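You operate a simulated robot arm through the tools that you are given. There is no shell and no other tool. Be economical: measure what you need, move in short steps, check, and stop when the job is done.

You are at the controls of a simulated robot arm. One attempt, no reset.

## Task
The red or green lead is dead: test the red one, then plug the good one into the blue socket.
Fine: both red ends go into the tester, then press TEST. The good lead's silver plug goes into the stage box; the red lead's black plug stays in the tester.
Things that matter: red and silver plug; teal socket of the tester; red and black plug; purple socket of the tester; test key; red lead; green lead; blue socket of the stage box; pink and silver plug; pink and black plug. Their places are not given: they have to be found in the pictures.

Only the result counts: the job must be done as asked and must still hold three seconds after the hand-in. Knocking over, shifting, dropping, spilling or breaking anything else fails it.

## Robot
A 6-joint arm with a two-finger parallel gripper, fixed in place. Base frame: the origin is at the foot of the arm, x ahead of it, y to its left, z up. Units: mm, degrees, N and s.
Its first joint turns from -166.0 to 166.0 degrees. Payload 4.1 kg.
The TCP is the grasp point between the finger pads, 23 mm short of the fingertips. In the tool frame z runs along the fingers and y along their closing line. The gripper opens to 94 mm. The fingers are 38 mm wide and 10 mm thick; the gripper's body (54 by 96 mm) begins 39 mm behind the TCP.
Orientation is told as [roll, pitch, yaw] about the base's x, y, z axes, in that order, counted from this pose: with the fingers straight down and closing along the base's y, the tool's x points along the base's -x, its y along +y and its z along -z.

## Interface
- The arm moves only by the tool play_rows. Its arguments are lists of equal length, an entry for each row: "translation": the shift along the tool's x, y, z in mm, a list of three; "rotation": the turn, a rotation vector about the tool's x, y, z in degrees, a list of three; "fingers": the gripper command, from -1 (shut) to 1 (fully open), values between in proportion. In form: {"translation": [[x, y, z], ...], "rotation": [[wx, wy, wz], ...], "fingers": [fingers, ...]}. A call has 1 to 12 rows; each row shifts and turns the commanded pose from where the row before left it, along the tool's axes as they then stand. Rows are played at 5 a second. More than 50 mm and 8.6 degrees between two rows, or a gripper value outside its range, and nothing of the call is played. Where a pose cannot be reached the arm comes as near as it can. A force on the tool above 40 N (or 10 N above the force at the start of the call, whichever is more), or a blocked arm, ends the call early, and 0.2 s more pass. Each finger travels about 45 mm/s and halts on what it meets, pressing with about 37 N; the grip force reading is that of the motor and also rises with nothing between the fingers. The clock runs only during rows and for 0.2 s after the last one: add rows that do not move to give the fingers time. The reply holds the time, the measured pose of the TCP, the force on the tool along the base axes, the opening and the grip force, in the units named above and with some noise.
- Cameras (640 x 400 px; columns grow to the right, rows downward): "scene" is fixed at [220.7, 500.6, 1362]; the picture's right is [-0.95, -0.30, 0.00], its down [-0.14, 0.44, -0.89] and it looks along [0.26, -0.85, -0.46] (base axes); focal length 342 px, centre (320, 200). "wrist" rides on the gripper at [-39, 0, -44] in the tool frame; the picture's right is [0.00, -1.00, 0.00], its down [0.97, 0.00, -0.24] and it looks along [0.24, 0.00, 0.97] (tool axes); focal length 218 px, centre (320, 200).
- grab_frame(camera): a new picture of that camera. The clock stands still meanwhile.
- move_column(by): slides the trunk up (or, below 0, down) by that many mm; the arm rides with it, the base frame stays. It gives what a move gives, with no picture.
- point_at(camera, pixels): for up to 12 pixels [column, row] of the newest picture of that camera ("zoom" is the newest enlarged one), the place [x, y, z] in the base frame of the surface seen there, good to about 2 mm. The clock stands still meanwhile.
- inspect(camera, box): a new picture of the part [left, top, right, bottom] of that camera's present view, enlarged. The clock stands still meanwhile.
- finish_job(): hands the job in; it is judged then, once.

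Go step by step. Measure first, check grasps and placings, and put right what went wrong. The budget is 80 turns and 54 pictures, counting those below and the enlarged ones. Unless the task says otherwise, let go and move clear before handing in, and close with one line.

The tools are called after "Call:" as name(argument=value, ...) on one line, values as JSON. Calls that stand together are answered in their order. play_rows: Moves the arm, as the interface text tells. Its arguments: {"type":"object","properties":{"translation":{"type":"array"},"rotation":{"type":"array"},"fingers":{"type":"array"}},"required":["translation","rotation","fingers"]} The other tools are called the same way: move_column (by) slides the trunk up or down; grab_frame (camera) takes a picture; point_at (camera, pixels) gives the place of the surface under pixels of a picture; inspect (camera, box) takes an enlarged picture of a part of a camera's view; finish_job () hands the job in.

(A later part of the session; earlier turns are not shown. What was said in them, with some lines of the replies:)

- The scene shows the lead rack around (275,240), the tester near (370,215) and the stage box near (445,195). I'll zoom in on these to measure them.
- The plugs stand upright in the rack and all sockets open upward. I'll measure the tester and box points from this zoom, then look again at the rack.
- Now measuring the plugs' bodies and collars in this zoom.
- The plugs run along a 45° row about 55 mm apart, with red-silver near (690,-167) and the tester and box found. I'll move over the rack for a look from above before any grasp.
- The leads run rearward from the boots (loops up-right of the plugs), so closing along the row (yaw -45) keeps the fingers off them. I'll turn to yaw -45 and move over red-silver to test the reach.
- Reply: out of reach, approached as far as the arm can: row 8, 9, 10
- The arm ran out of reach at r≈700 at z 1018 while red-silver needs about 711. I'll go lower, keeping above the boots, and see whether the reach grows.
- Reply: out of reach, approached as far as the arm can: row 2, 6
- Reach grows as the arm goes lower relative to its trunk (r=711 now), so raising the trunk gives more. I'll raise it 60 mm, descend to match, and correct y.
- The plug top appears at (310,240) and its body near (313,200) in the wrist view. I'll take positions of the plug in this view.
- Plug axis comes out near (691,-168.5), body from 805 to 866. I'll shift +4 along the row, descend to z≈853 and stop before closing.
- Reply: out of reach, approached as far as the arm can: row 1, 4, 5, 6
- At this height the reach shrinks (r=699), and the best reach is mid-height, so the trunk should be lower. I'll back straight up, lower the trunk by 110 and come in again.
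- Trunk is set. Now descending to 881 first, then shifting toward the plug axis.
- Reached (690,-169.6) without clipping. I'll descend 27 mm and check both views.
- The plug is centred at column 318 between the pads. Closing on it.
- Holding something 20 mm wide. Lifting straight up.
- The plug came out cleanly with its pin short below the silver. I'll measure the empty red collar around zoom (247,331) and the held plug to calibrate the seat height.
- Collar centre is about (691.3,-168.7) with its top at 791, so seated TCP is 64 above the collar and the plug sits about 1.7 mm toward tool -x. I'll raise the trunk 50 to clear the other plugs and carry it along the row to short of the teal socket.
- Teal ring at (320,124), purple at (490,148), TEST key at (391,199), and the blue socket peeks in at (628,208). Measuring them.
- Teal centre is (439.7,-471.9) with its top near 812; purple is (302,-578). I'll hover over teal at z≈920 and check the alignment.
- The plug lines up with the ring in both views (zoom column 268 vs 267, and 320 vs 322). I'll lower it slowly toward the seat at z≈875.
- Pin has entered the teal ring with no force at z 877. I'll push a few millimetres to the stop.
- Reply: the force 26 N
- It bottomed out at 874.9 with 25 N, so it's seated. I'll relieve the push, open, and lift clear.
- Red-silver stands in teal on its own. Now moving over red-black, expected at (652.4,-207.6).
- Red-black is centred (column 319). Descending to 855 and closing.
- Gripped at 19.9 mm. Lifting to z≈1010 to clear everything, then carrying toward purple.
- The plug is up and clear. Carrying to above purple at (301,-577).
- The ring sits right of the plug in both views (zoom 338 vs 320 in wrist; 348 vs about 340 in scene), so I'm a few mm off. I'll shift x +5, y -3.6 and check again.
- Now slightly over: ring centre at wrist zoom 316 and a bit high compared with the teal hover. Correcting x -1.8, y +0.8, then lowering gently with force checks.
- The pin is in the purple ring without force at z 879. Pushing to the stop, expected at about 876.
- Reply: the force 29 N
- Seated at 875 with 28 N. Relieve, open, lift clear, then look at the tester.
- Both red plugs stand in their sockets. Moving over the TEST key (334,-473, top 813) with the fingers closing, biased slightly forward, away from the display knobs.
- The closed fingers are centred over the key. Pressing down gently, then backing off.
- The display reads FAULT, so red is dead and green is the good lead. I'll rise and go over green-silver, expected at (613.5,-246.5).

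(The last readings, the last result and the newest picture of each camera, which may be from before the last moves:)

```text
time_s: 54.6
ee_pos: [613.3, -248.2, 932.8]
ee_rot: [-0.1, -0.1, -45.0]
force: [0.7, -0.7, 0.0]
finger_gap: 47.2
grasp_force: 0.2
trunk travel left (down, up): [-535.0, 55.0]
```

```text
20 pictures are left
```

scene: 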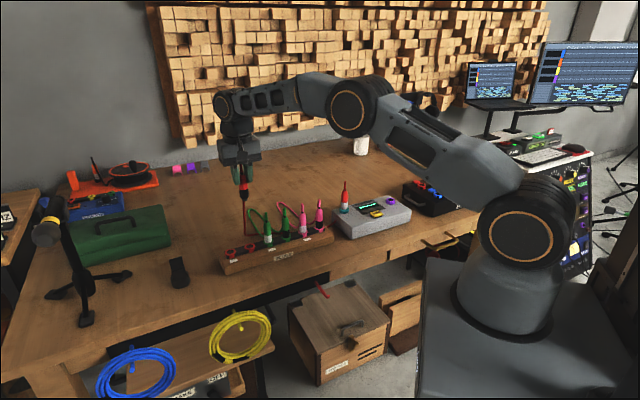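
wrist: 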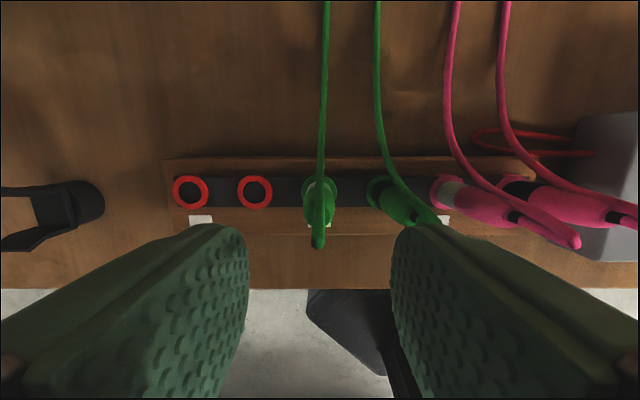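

Green-silver is centred (column 319). Descending and gripping.

Call:
play_rows(translation=[[1, 0, 15], [0.5, 0, 15], [0, 0, 15], [0, 0, 15], [0, 0, 17], [0, 0, 0], [0, 0, 0], [0, 0, 0], [0, 0, 0], [0, 0, 0]], rotation=[[0, 0, 0], [0, 0, 0], [0, 0, 0], [0, 0, 0], [0, 0, 0], [0, 0, 0], [0, 0, 0], [0, 0, 0], [0, 0, 0], [0, 0, 0]], fingers=[0, 0, 0, 0, 0, 0, -1, -1, -1, -1])

Call:
play_rows(translation=[[0, 0, -8], [0, 0, -20], [0, 0, -30], [0, 0, -30], [0, 0, -35], [0, 0, -35], [0, 0, 0]], rotation=[[0, 0, 0], [0, 0, 0], [0, 0, 0], [0, 0, 0], [0, 0, 0], [0, 0, 0], [0, 0, 0]], fingers=[-1, -1, -1, -1, -1, -1, -1])

Call:
inspect(camera="scene", box=[200, 130, 360, 270])

```text
time_s: 56.8
ee_pos: [609.2, -248.7, 855.6]
ee_rot: [-0.1, 0.0, -45.0]
force: [0.7, -0.1, -0.1]
finger_gap: 20.0
grasp_force: 36.6
trunk travel left (down, up): [-535.0, 55.0]
```

```text
time_s: 58.4
ee_pos: [607.6, -246.4, 1013.4]
ee_rot: [0.0, 0.0, -45.0]
force: [-0.1, -0.2, -0.2]
finger_gap: 19.9
grasp_force: 36.9
trunk travel left (down, up): [-535.0, 55.0]
```

```text
2.86 times, centred on (280, 200) of scene
```

zoom: 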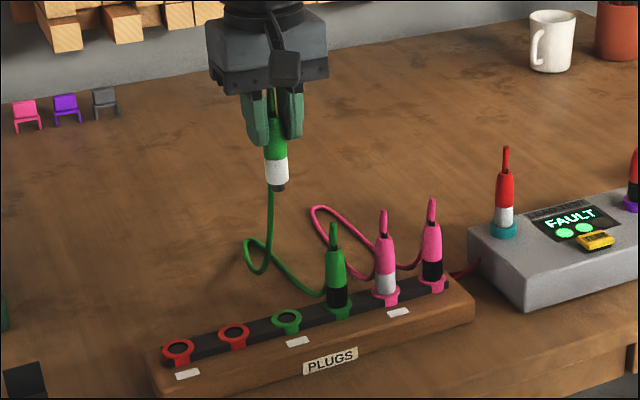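

Green-silver is held and the tester still shows FAULT. Carrying toward the blue socket, stopping short for a look.

Call:
play_rows(translation=[[7.6, -43.5, 0], [7.6, -43.5, 0], [7.6, -43.5, 0], [7.6, -43.5, 0], [7.6, -43.5, 0], [7.6, -43.5, 0], [7.6, -43.5, 0], [0, 0, 0]], rotation=[[0, 0, 0], [0, 0, 0], [0, 0, 0], [0, 0, 0], [0, 0, 0], [0, 0, 0], [0, 0, 0], [0, 0, 0]], fingers=[-1, -1, -1, -1, -1, -1, -1, -1])

Call:
grab_frame(camera="scene")

```text
time_s: 60.2
ee_pos: [355.2, -431.8, 1013.7]
ee_rot: [0.1, -0.1, -45.0]
force: [1.0, -0.9, -1.0]
finger_gap: 20.0
grasp_force: 36.4
trunk travel left (down, up): [-535.0, 55.0]
```

```text
18 pictures are left
```

scene: 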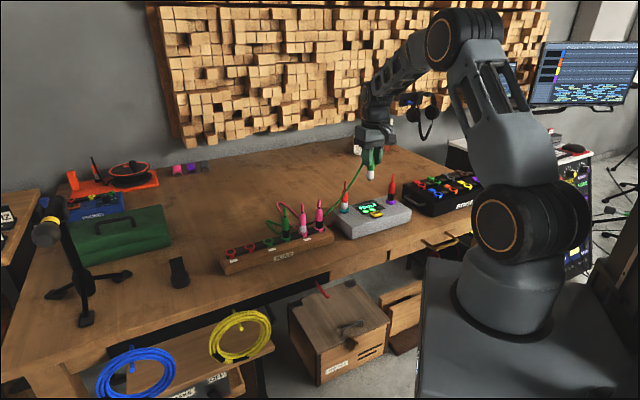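

No pull on the tool and all plugs remain upright. Continuing to short of the blue socket.

Call:
play_rows(translation=[[7.6, -43.5, 0], [7.6, -43.5, 0], [7.6, -43.5, 0], [7.6, -43.5, 0], [7.6, -43.5, 0], [7.6, -43.5, 0], [7.6, -43.5, 0], [0, 0, 0]], rotation=[[0, 0, 0], [0, 0, 0], [0, 0, 0], [0, 0, 0], [0, 0, 0], [0, 0, 0], [0, 0, 0], [0, 0, 0]], fingers=[-1, -1, -1, -1, -1, -1, -1, -1])

Call:
grab_frame(camera="scene")

Call:
grab_frame(camera="wrist")

```text
time_s: 62.0
ee_pos: [104.8, -604.3, 1013.9]
ee_rot: [-0.1, 0.0, -44.9]
force: [-0.8, -0.1, -1.2]
finger_gap: 19.9
grasp_force: 37.7
trunk travel left (down, up): [-535.0, 55.0]
```

```text
17 pictures are left
```

scene: 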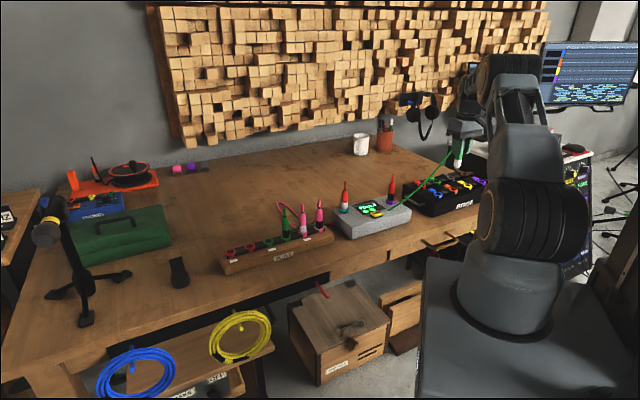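

```text
16 pictures are left
```

wrist: 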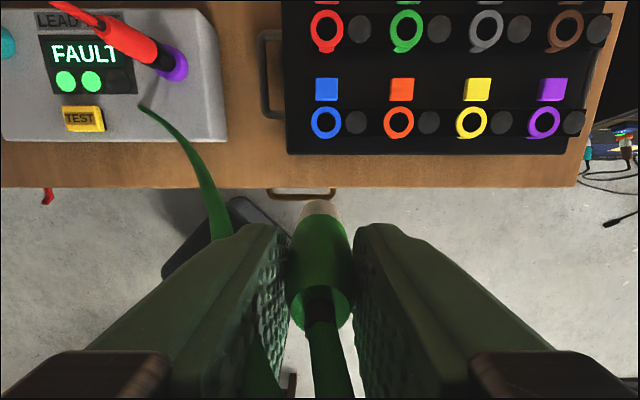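

Blue ring appears at (327,122) in the wrist view. Measuring it and enlarging for the slot.

Call:
point_at(camera="wrist", pixels=[[315, 122], [340, 122], [327, 109], [327, 135], [327, 122], [360, 140], [327, 90]])

Call:
inspect(camera="wrist", box=[280, 70, 376, 150])

Call:
point_at(camera="zoom", pixels=[[280, 200], [360, 200], [320, 160], [320, 240]])

```text
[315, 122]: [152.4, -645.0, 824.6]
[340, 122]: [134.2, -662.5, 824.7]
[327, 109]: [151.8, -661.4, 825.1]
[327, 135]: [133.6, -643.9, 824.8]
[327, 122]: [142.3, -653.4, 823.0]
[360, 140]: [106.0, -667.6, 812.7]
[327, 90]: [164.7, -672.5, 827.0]
```

```text
5.00 times, centred on (328, 110) of wrist
```

zoom: 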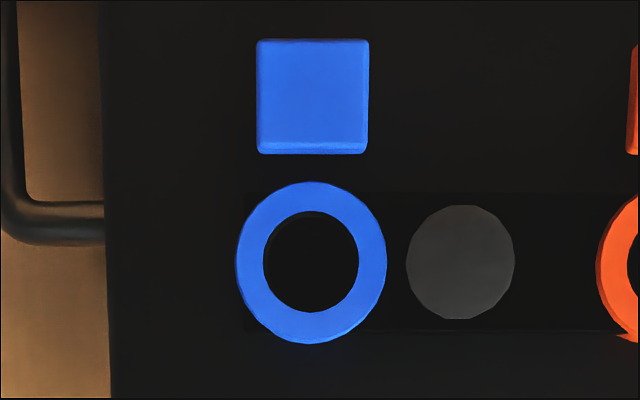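

```text
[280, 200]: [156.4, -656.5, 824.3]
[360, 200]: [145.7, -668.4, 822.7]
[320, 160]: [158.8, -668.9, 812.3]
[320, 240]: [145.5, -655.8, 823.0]
```

Blue centre is about (143.6,-652.6) with its top at 824.5, so the seat should be near TCP z 887. Hovering at z≈935 to check alignment.

Call:
play_rows(translation=[[-20, -2.2, 0], [-20, -2.2, 0], [-20, -2.1, 0], [0, 0, 26], [0, 0, 26], [0, 0, 27], [0, 0, 0]], rotation=[[0, 0, 0], [0, 0, 0], [0, 0, 0], [0, 0, 0], [0, 0, 0], [0, 0, 0], [0, 0, 0]], fingers=[-1, -1, -1, -1, -1, -1, -1])

Call:
inspect(camera="scene", box=[410, 150, 470, 210])

Call:
inspect(camera="wrist", box=[240, 150, 400, 250])

```text
time_s: 63.6
ee_pos: [135.9, -645.0, 933.5]
ee_rot: [0.0, 0.0, -45.1]
force: [0.0, -0.2, -0.1]
finger_gap: 20.1
grasp_force: 36.9
out of reach, approached as far as the arm can: row 3
trunk travel left (down, up): [-535.0, 55.0]
```

```text
6.67 times, centred on (440, 180) of scene
```

zoom: 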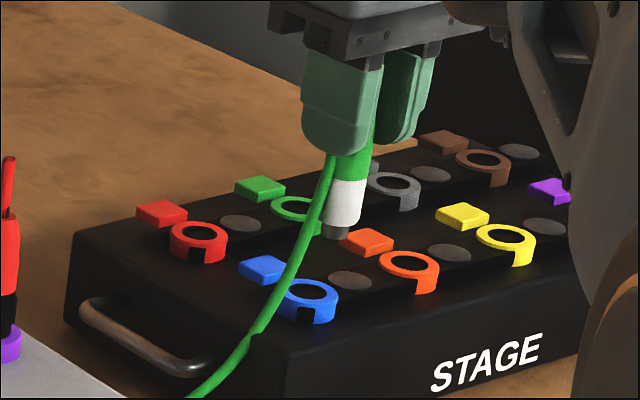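

```text
4.00 times, centred on (320, 200) of wrist
```

zoom: 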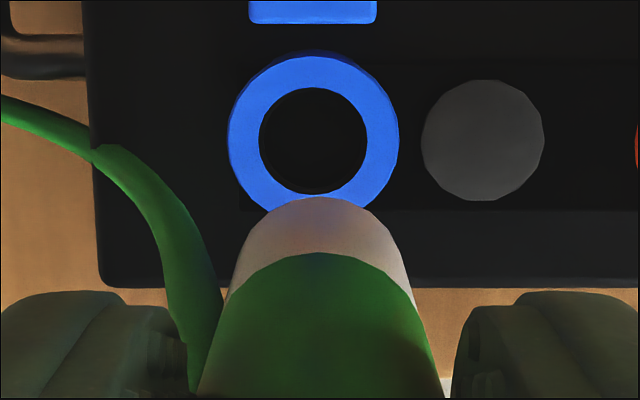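

Row 3 was clipped so I'm about 9 mm short (wrist ring at zoom (314,140) vs about (322,205) wanted). Finishing the shift at this lower height.

Call:
play_rows(translation=[[-3, 0.5, 0], [-3, 0.5, 0], [-3, 0, 0], [0, 0, 0], [0, 0, 0]], rotation=[[0, 0, 0], [0, 0, 0], [0, 0, 0], [0, 0, 0], [0, 0, 0]], fingers=[-1, -1, -1, -1, -1])

Call:
inspect(camera="scene", box=[410, 150, 470, 210])

Call:
inspect(camera="wrist", box=[240, 150, 400, 250])

```text
time_s: 64.8
ee_pos: [143.2, -647.2, 934.9]
ee_rot: [0.1, 0.0, -45.0]
force: [-0.6, -0.6, -0.6]
finger_gap: 19.9
grasp_force: 36.8
trunk travel left (down, up): [-535.0, 55.0]
```

```text
6.67 times, centred on (440, 180) of scene
```

zoom: 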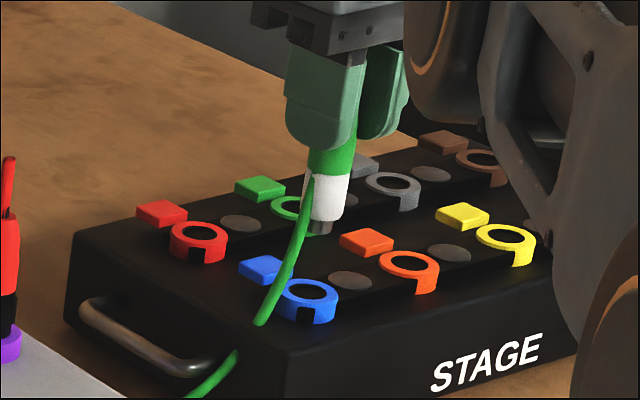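

```text
4.00 times, centred on (320, 200) of wrist
```

zoom: 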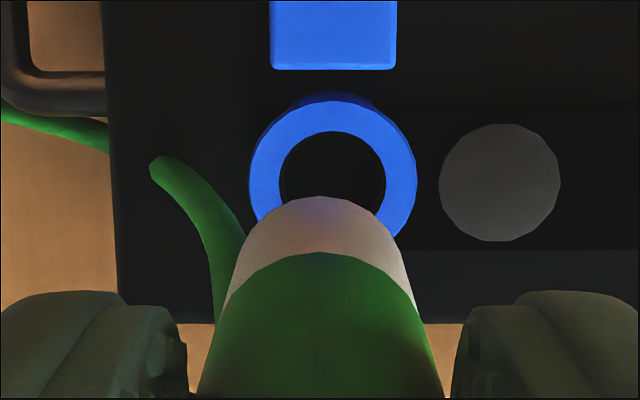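

Still slightly off: ring centre at wrist zoom (333,184) vs wanted (321,205). Correcting x -2.6, y -2.4 and verifying while lowering part way.

Call:
play_rows(translation=[[-1.3, -1.2, 0], [-1.3, -1.2, 0], [0, 0, 10], [0, 0, 6], [0, 0, 0]], rotation=[[0, 0, 0], [0, 0, 0], [0, 0, 0], [0, 0, 0], [0, 0, 0]], fingers=[-1, -1, -1, -1, -1])

Call:
inspect(camera="scene", box=[410, 150, 470, 210])

Call:
inspect(camera="wrist", box=[240, 150, 400, 250])

```text
time_s: 66.0
ee_pos: [145.7, -647.5, 918.0]
ee_rot: [0.0, 0.1, -45.0]
force: [-0.2, -0.8, 0.0]
finger_gap: 19.9
grasp_force: 36.8
out of reach, approached as far as the arm can: row 2
trunk travel left (down, up): [-535.0, 55.0]
```

```text
6.67 times, centred on (440, 180) of scene
```

zoom: 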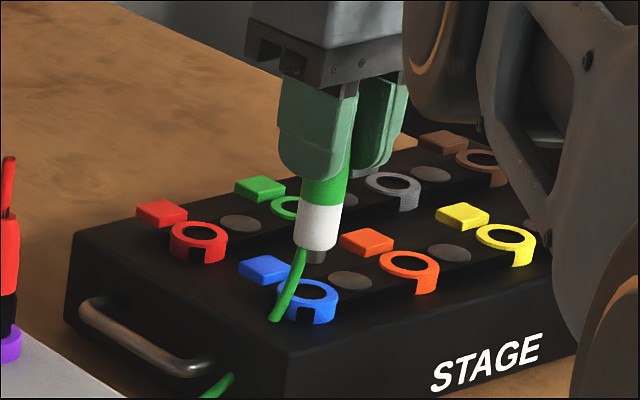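

```text
4.00 times, centred on (320, 200) of wrist
```

zoom: 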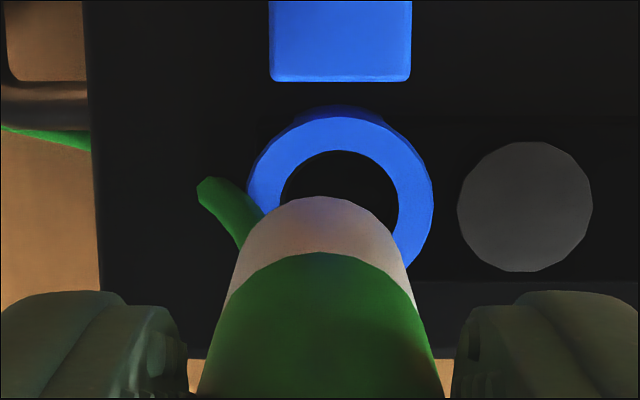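

Row 2 was clipped again, leaving the plug about 3 mm off along -y (ring at zoom 340 vs 320). I'll drop 8 mm and try small -y steps, staying above the ring.

Call:
play_rows(translation=[[0, 0, 8], [0, -1.1, 0], [0, -1.1, 0], [0, -1.1, 0], [0, 0, 0]], rotation=[[0, 0, 0], [0, 0, 0], [0, 0, 0], [0, 0, 0], [0, 0, 0]], fingers=[-1, -1, -1, -1, -1])

```text
time_s: 67.2
ee_pos: [141.6, -648.4, 907.9]
ee_rot: [0.0, 0.1, -44.9]
force: [0.0, 0.3, 0.0]
finger_gap: 19.9
grasp_force: 36.4
out of reach, approached as far as the arm can: row 4
trunk travel left (down, up): [-535.0, 55.0]
```

The arm tops out at r≈664 here, leaving about 2.5 mm missing in tool -x. A 1.5° tilt about tool y brings the plug tip outward by about 1.8 mm and frees reach for the rest.

Call:
play_rows(translation=[[0, 0, 0], [-0.8, -0.3, 0], [0, 0, 0], [0, 0, 0]], rotation=[[0, -1.5, 0], [0, 0, 0], [0, 0, 0], [0, 0, 0]], fingers=[-1, -1, -1, -1])

Call:
inspect(camera="scene", box=[410, 150, 470, 210])

Call:
inspect(camera="wrist", box=[240, 150, 400, 250])

```text
time_s: 68.2
ee_pos: [140.8, -648.8, 909.1]
ee_rot: [0.0, -1.5, -45.1]
force: [0.2, 0.1, -0.4]
finger_gap: 19.8
grasp_force: 37.4
trunk travel left (down, up): [-535.0, 55.0]
```

```text
6.67 times, centred on (440, 180) of scene
```

zoom: 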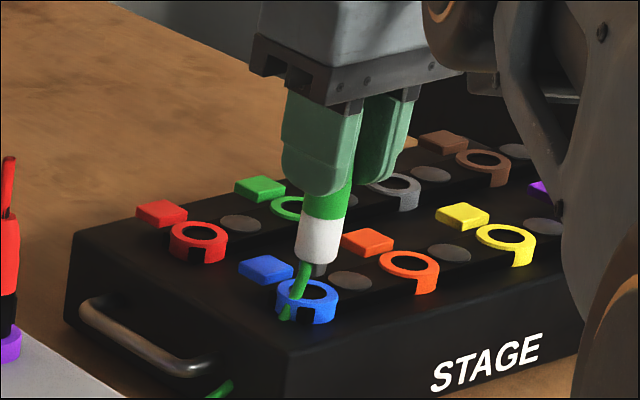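

```text
4.00 times, centred on (320, 200) of wrist
```

zoom: 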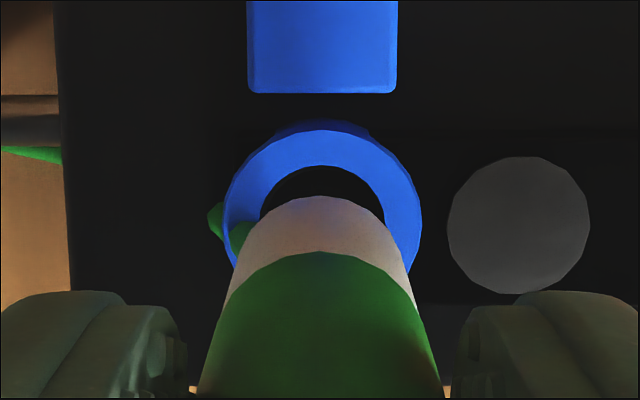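

Ring column is now centred (321) and sits about 2 mm too far in tool -x. Adding 0.8° of tilt plus 1 mm, then lowering gently.

Call:
play_rows(translation=[[0, 0, 0], [-1.0, 0.3, 0], [0, 0, 5], [0, 0, 4], [0, 0, 3], [0, 0, 2], [0, 0, 0]], rotation=[[0, -0.8, 0], [0, 0, 0], [0, 0, 0], [0, 0, 0], [0, 0, 0], [0, 0, 0], [0, 0, 0]], fingers=[-1, -1, -1, -1, -1, -1, -1])

Call:
inspect(camera="scene", box=[410, 150, 470, 210])

```text
time_s: 69.8
ee_pos: [141.7, -650.6, 896.8]
ee_rot: [0.1, -2.3, -45.0]
force: [-0.5, 0.4, 0.1]
finger_gap: 19.9
grasp_force: 36.9
trunk travel left (down, up): [-535.0, 55.0]
```

```text
6.67 times, centred on (440, 180) of scene
```

zoom: 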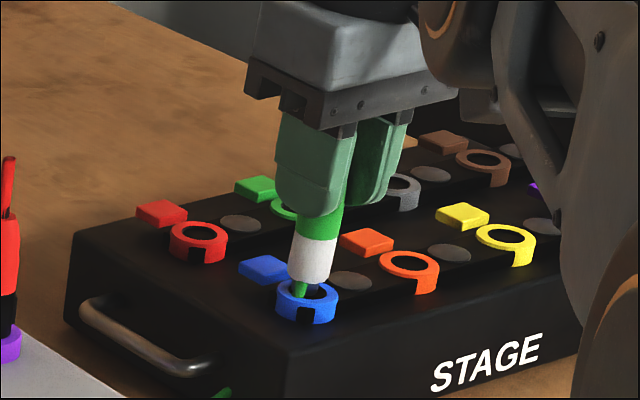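

The tip is at the ring mouth and looks centred. Continuing down in small steps.

Call:
play_rows(translation=[[0, 0, 1.5], [0, 0, 1.5], [0, 0, 1.5], [0, 0, 1.5], [0, 0, 1.5], [0, 0, 0]], rotation=[[0, 0, 0], [0, 0, 0], [0, 0, 0], [0, 0, 0], [0, 0, 0], [0, 0, 0]], fingers=[-1, -1, -1, -1, -1, -1])

Call:
inspect(camera="scene", box=[410, 150, 470, 210])

```text
time_s: 71.2
ee_pos: [141.6, -650.1, 889.7]
ee_rot: [0.0, -2.4, -45.0]
force: [-5.1, 5.0, 1.4]
finger_gap: 19.9
grasp_force: 37.4
trunk travel left (down, up): [-535.0, 55.0]
```

```text
6.67 times, centred on (440, 180) of scene
```

zoom: 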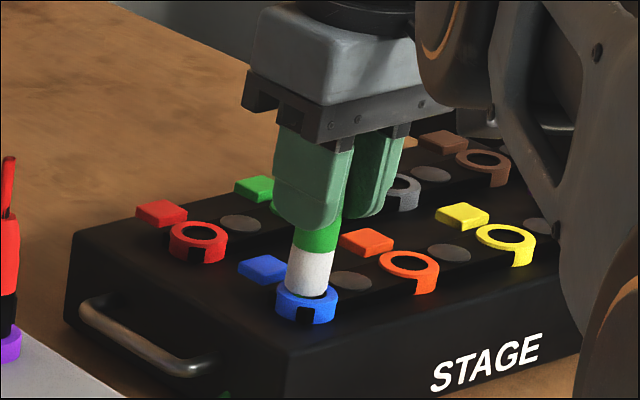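

The pin is in the ring with about 7 N of sideways force toward tool +x. I'll ease back 0.8 mm and push to the stop.

Call:
play_rows(translation=[[0.8, 0, 0], [0, 0, 1.5], [0, 0, 1.5], [0, 0, 1.5], [0, 0, 1.5], [0, 0, 0]], rotation=[[0, 0, 0], [0, 0, 0], [0, 0, 0], [0, 0, 0], [0, 0, 0], [0, 0, 0]], fingers=[-1, -1, -1, -1, -1, -1])

```text
time_s: 72.6
ee_pos: [142.7, -649.2, 888.1]
ee_rot: [-0.3, -2.6, -44.9]
force: [-5.9, 4.4, 25.3]
finger_gap: 20.1
grasp_force: 37.0
trunk travel left (down, up): [-535.0, 55.0]
```

It bottomed at 888.1 with 25 N, close to the expected 887. Relieving the push, opening and lifting clear to check it.

Call:
play_rows(translation=[[0, 0, -3], [0, 0, 0], [0, 0, 0], [0, 0, 0], [0, 0, 0]], rotation=[[0, 0, 0], [0, 0, 0], [0, 0, 0], [0, 0, 0], [0, 0, 0]], fingers=[-1, -0.2, -0.2, -0.2, -0.2])

Call:
inspect(camera="scene", box=[410, 150, 470, 210])

```text
time_s: 73.8
ee_pos: [144.4, -649.6, 886.1]
ee_rot: [0.1, -2.4, -45.0]
force: [-0.1, 0.1, -0.2]
finger_gap: 37.7
grasp_force: 0.1
trunk travel left (down, up): [-535.0, 55.0]
```

```text
6.67 times, centred on (440, 180) of scene
```

zoom: 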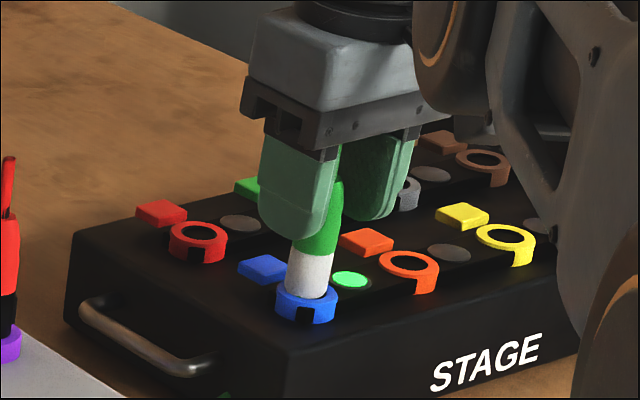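

The lamp beside the blue socket turned green, so the plug is connected. Lifting clear.

Call:
play_rows(translation=[[0, 0, -10], [0, 0, -20], [0, 0, -25], [0, 0, -25], [0, 0, -25], [0, 0, -20], [0, 0, 0], [0, 0, 0]], rotation=[[0, 0, 0], [0, 0, 0], [0, 0, 0], [0, 0, 0], [0, 0, 0], [0, 0, 0], [0, 0, 0], [0, 0, 0]], fingers=[-0.2, -0.2, 0, 0, 0, 0, 0, 0])

Call:
inspect(camera="scene", box=[200, 140, 490, 290])

Call:
grab_frame(camera="wrist")

```text
time_s: 75.6
ee_pos: [138.4, -647.4, 1010.3]
ee_rot: [0.0, -2.3, -45.0]
force: [-0.4, -0.3, 0.7]
finger_gap: 47.3
grasp_force: 0.1
trunk travel left (down, up): [-535.0, 55.0]
```

```text
2.21 times, centred on (345, 215) of scene
```

zoom: 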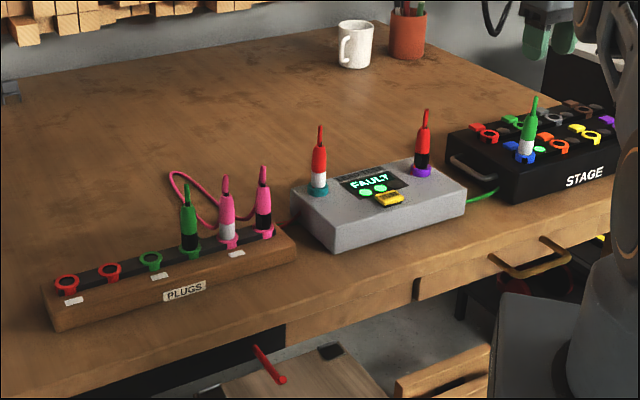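

```text
2 pictures are left
```

wrist: 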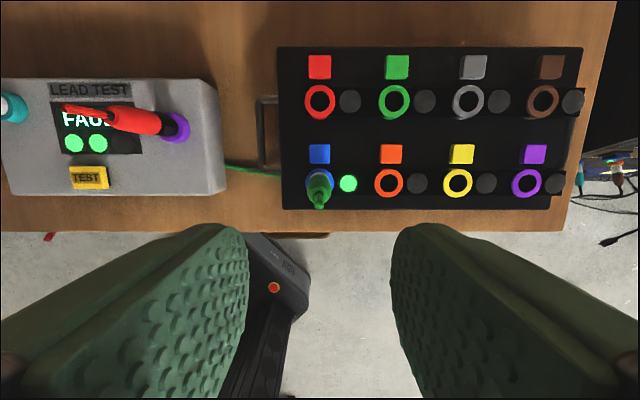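

The green plug stands in blue with its lamp lit, both red plugs remain in the tester, and nothing else has moved. The arm is clear, so I'm handing in.

Call:
finish_job()

```text
The job is handed in.
```

The tester showed FAULT for the red lead, so the green lead is the good one. Its silver plug is in the blue socket with the lamp next to it lit, and the red lead's black plug is still in the tester.
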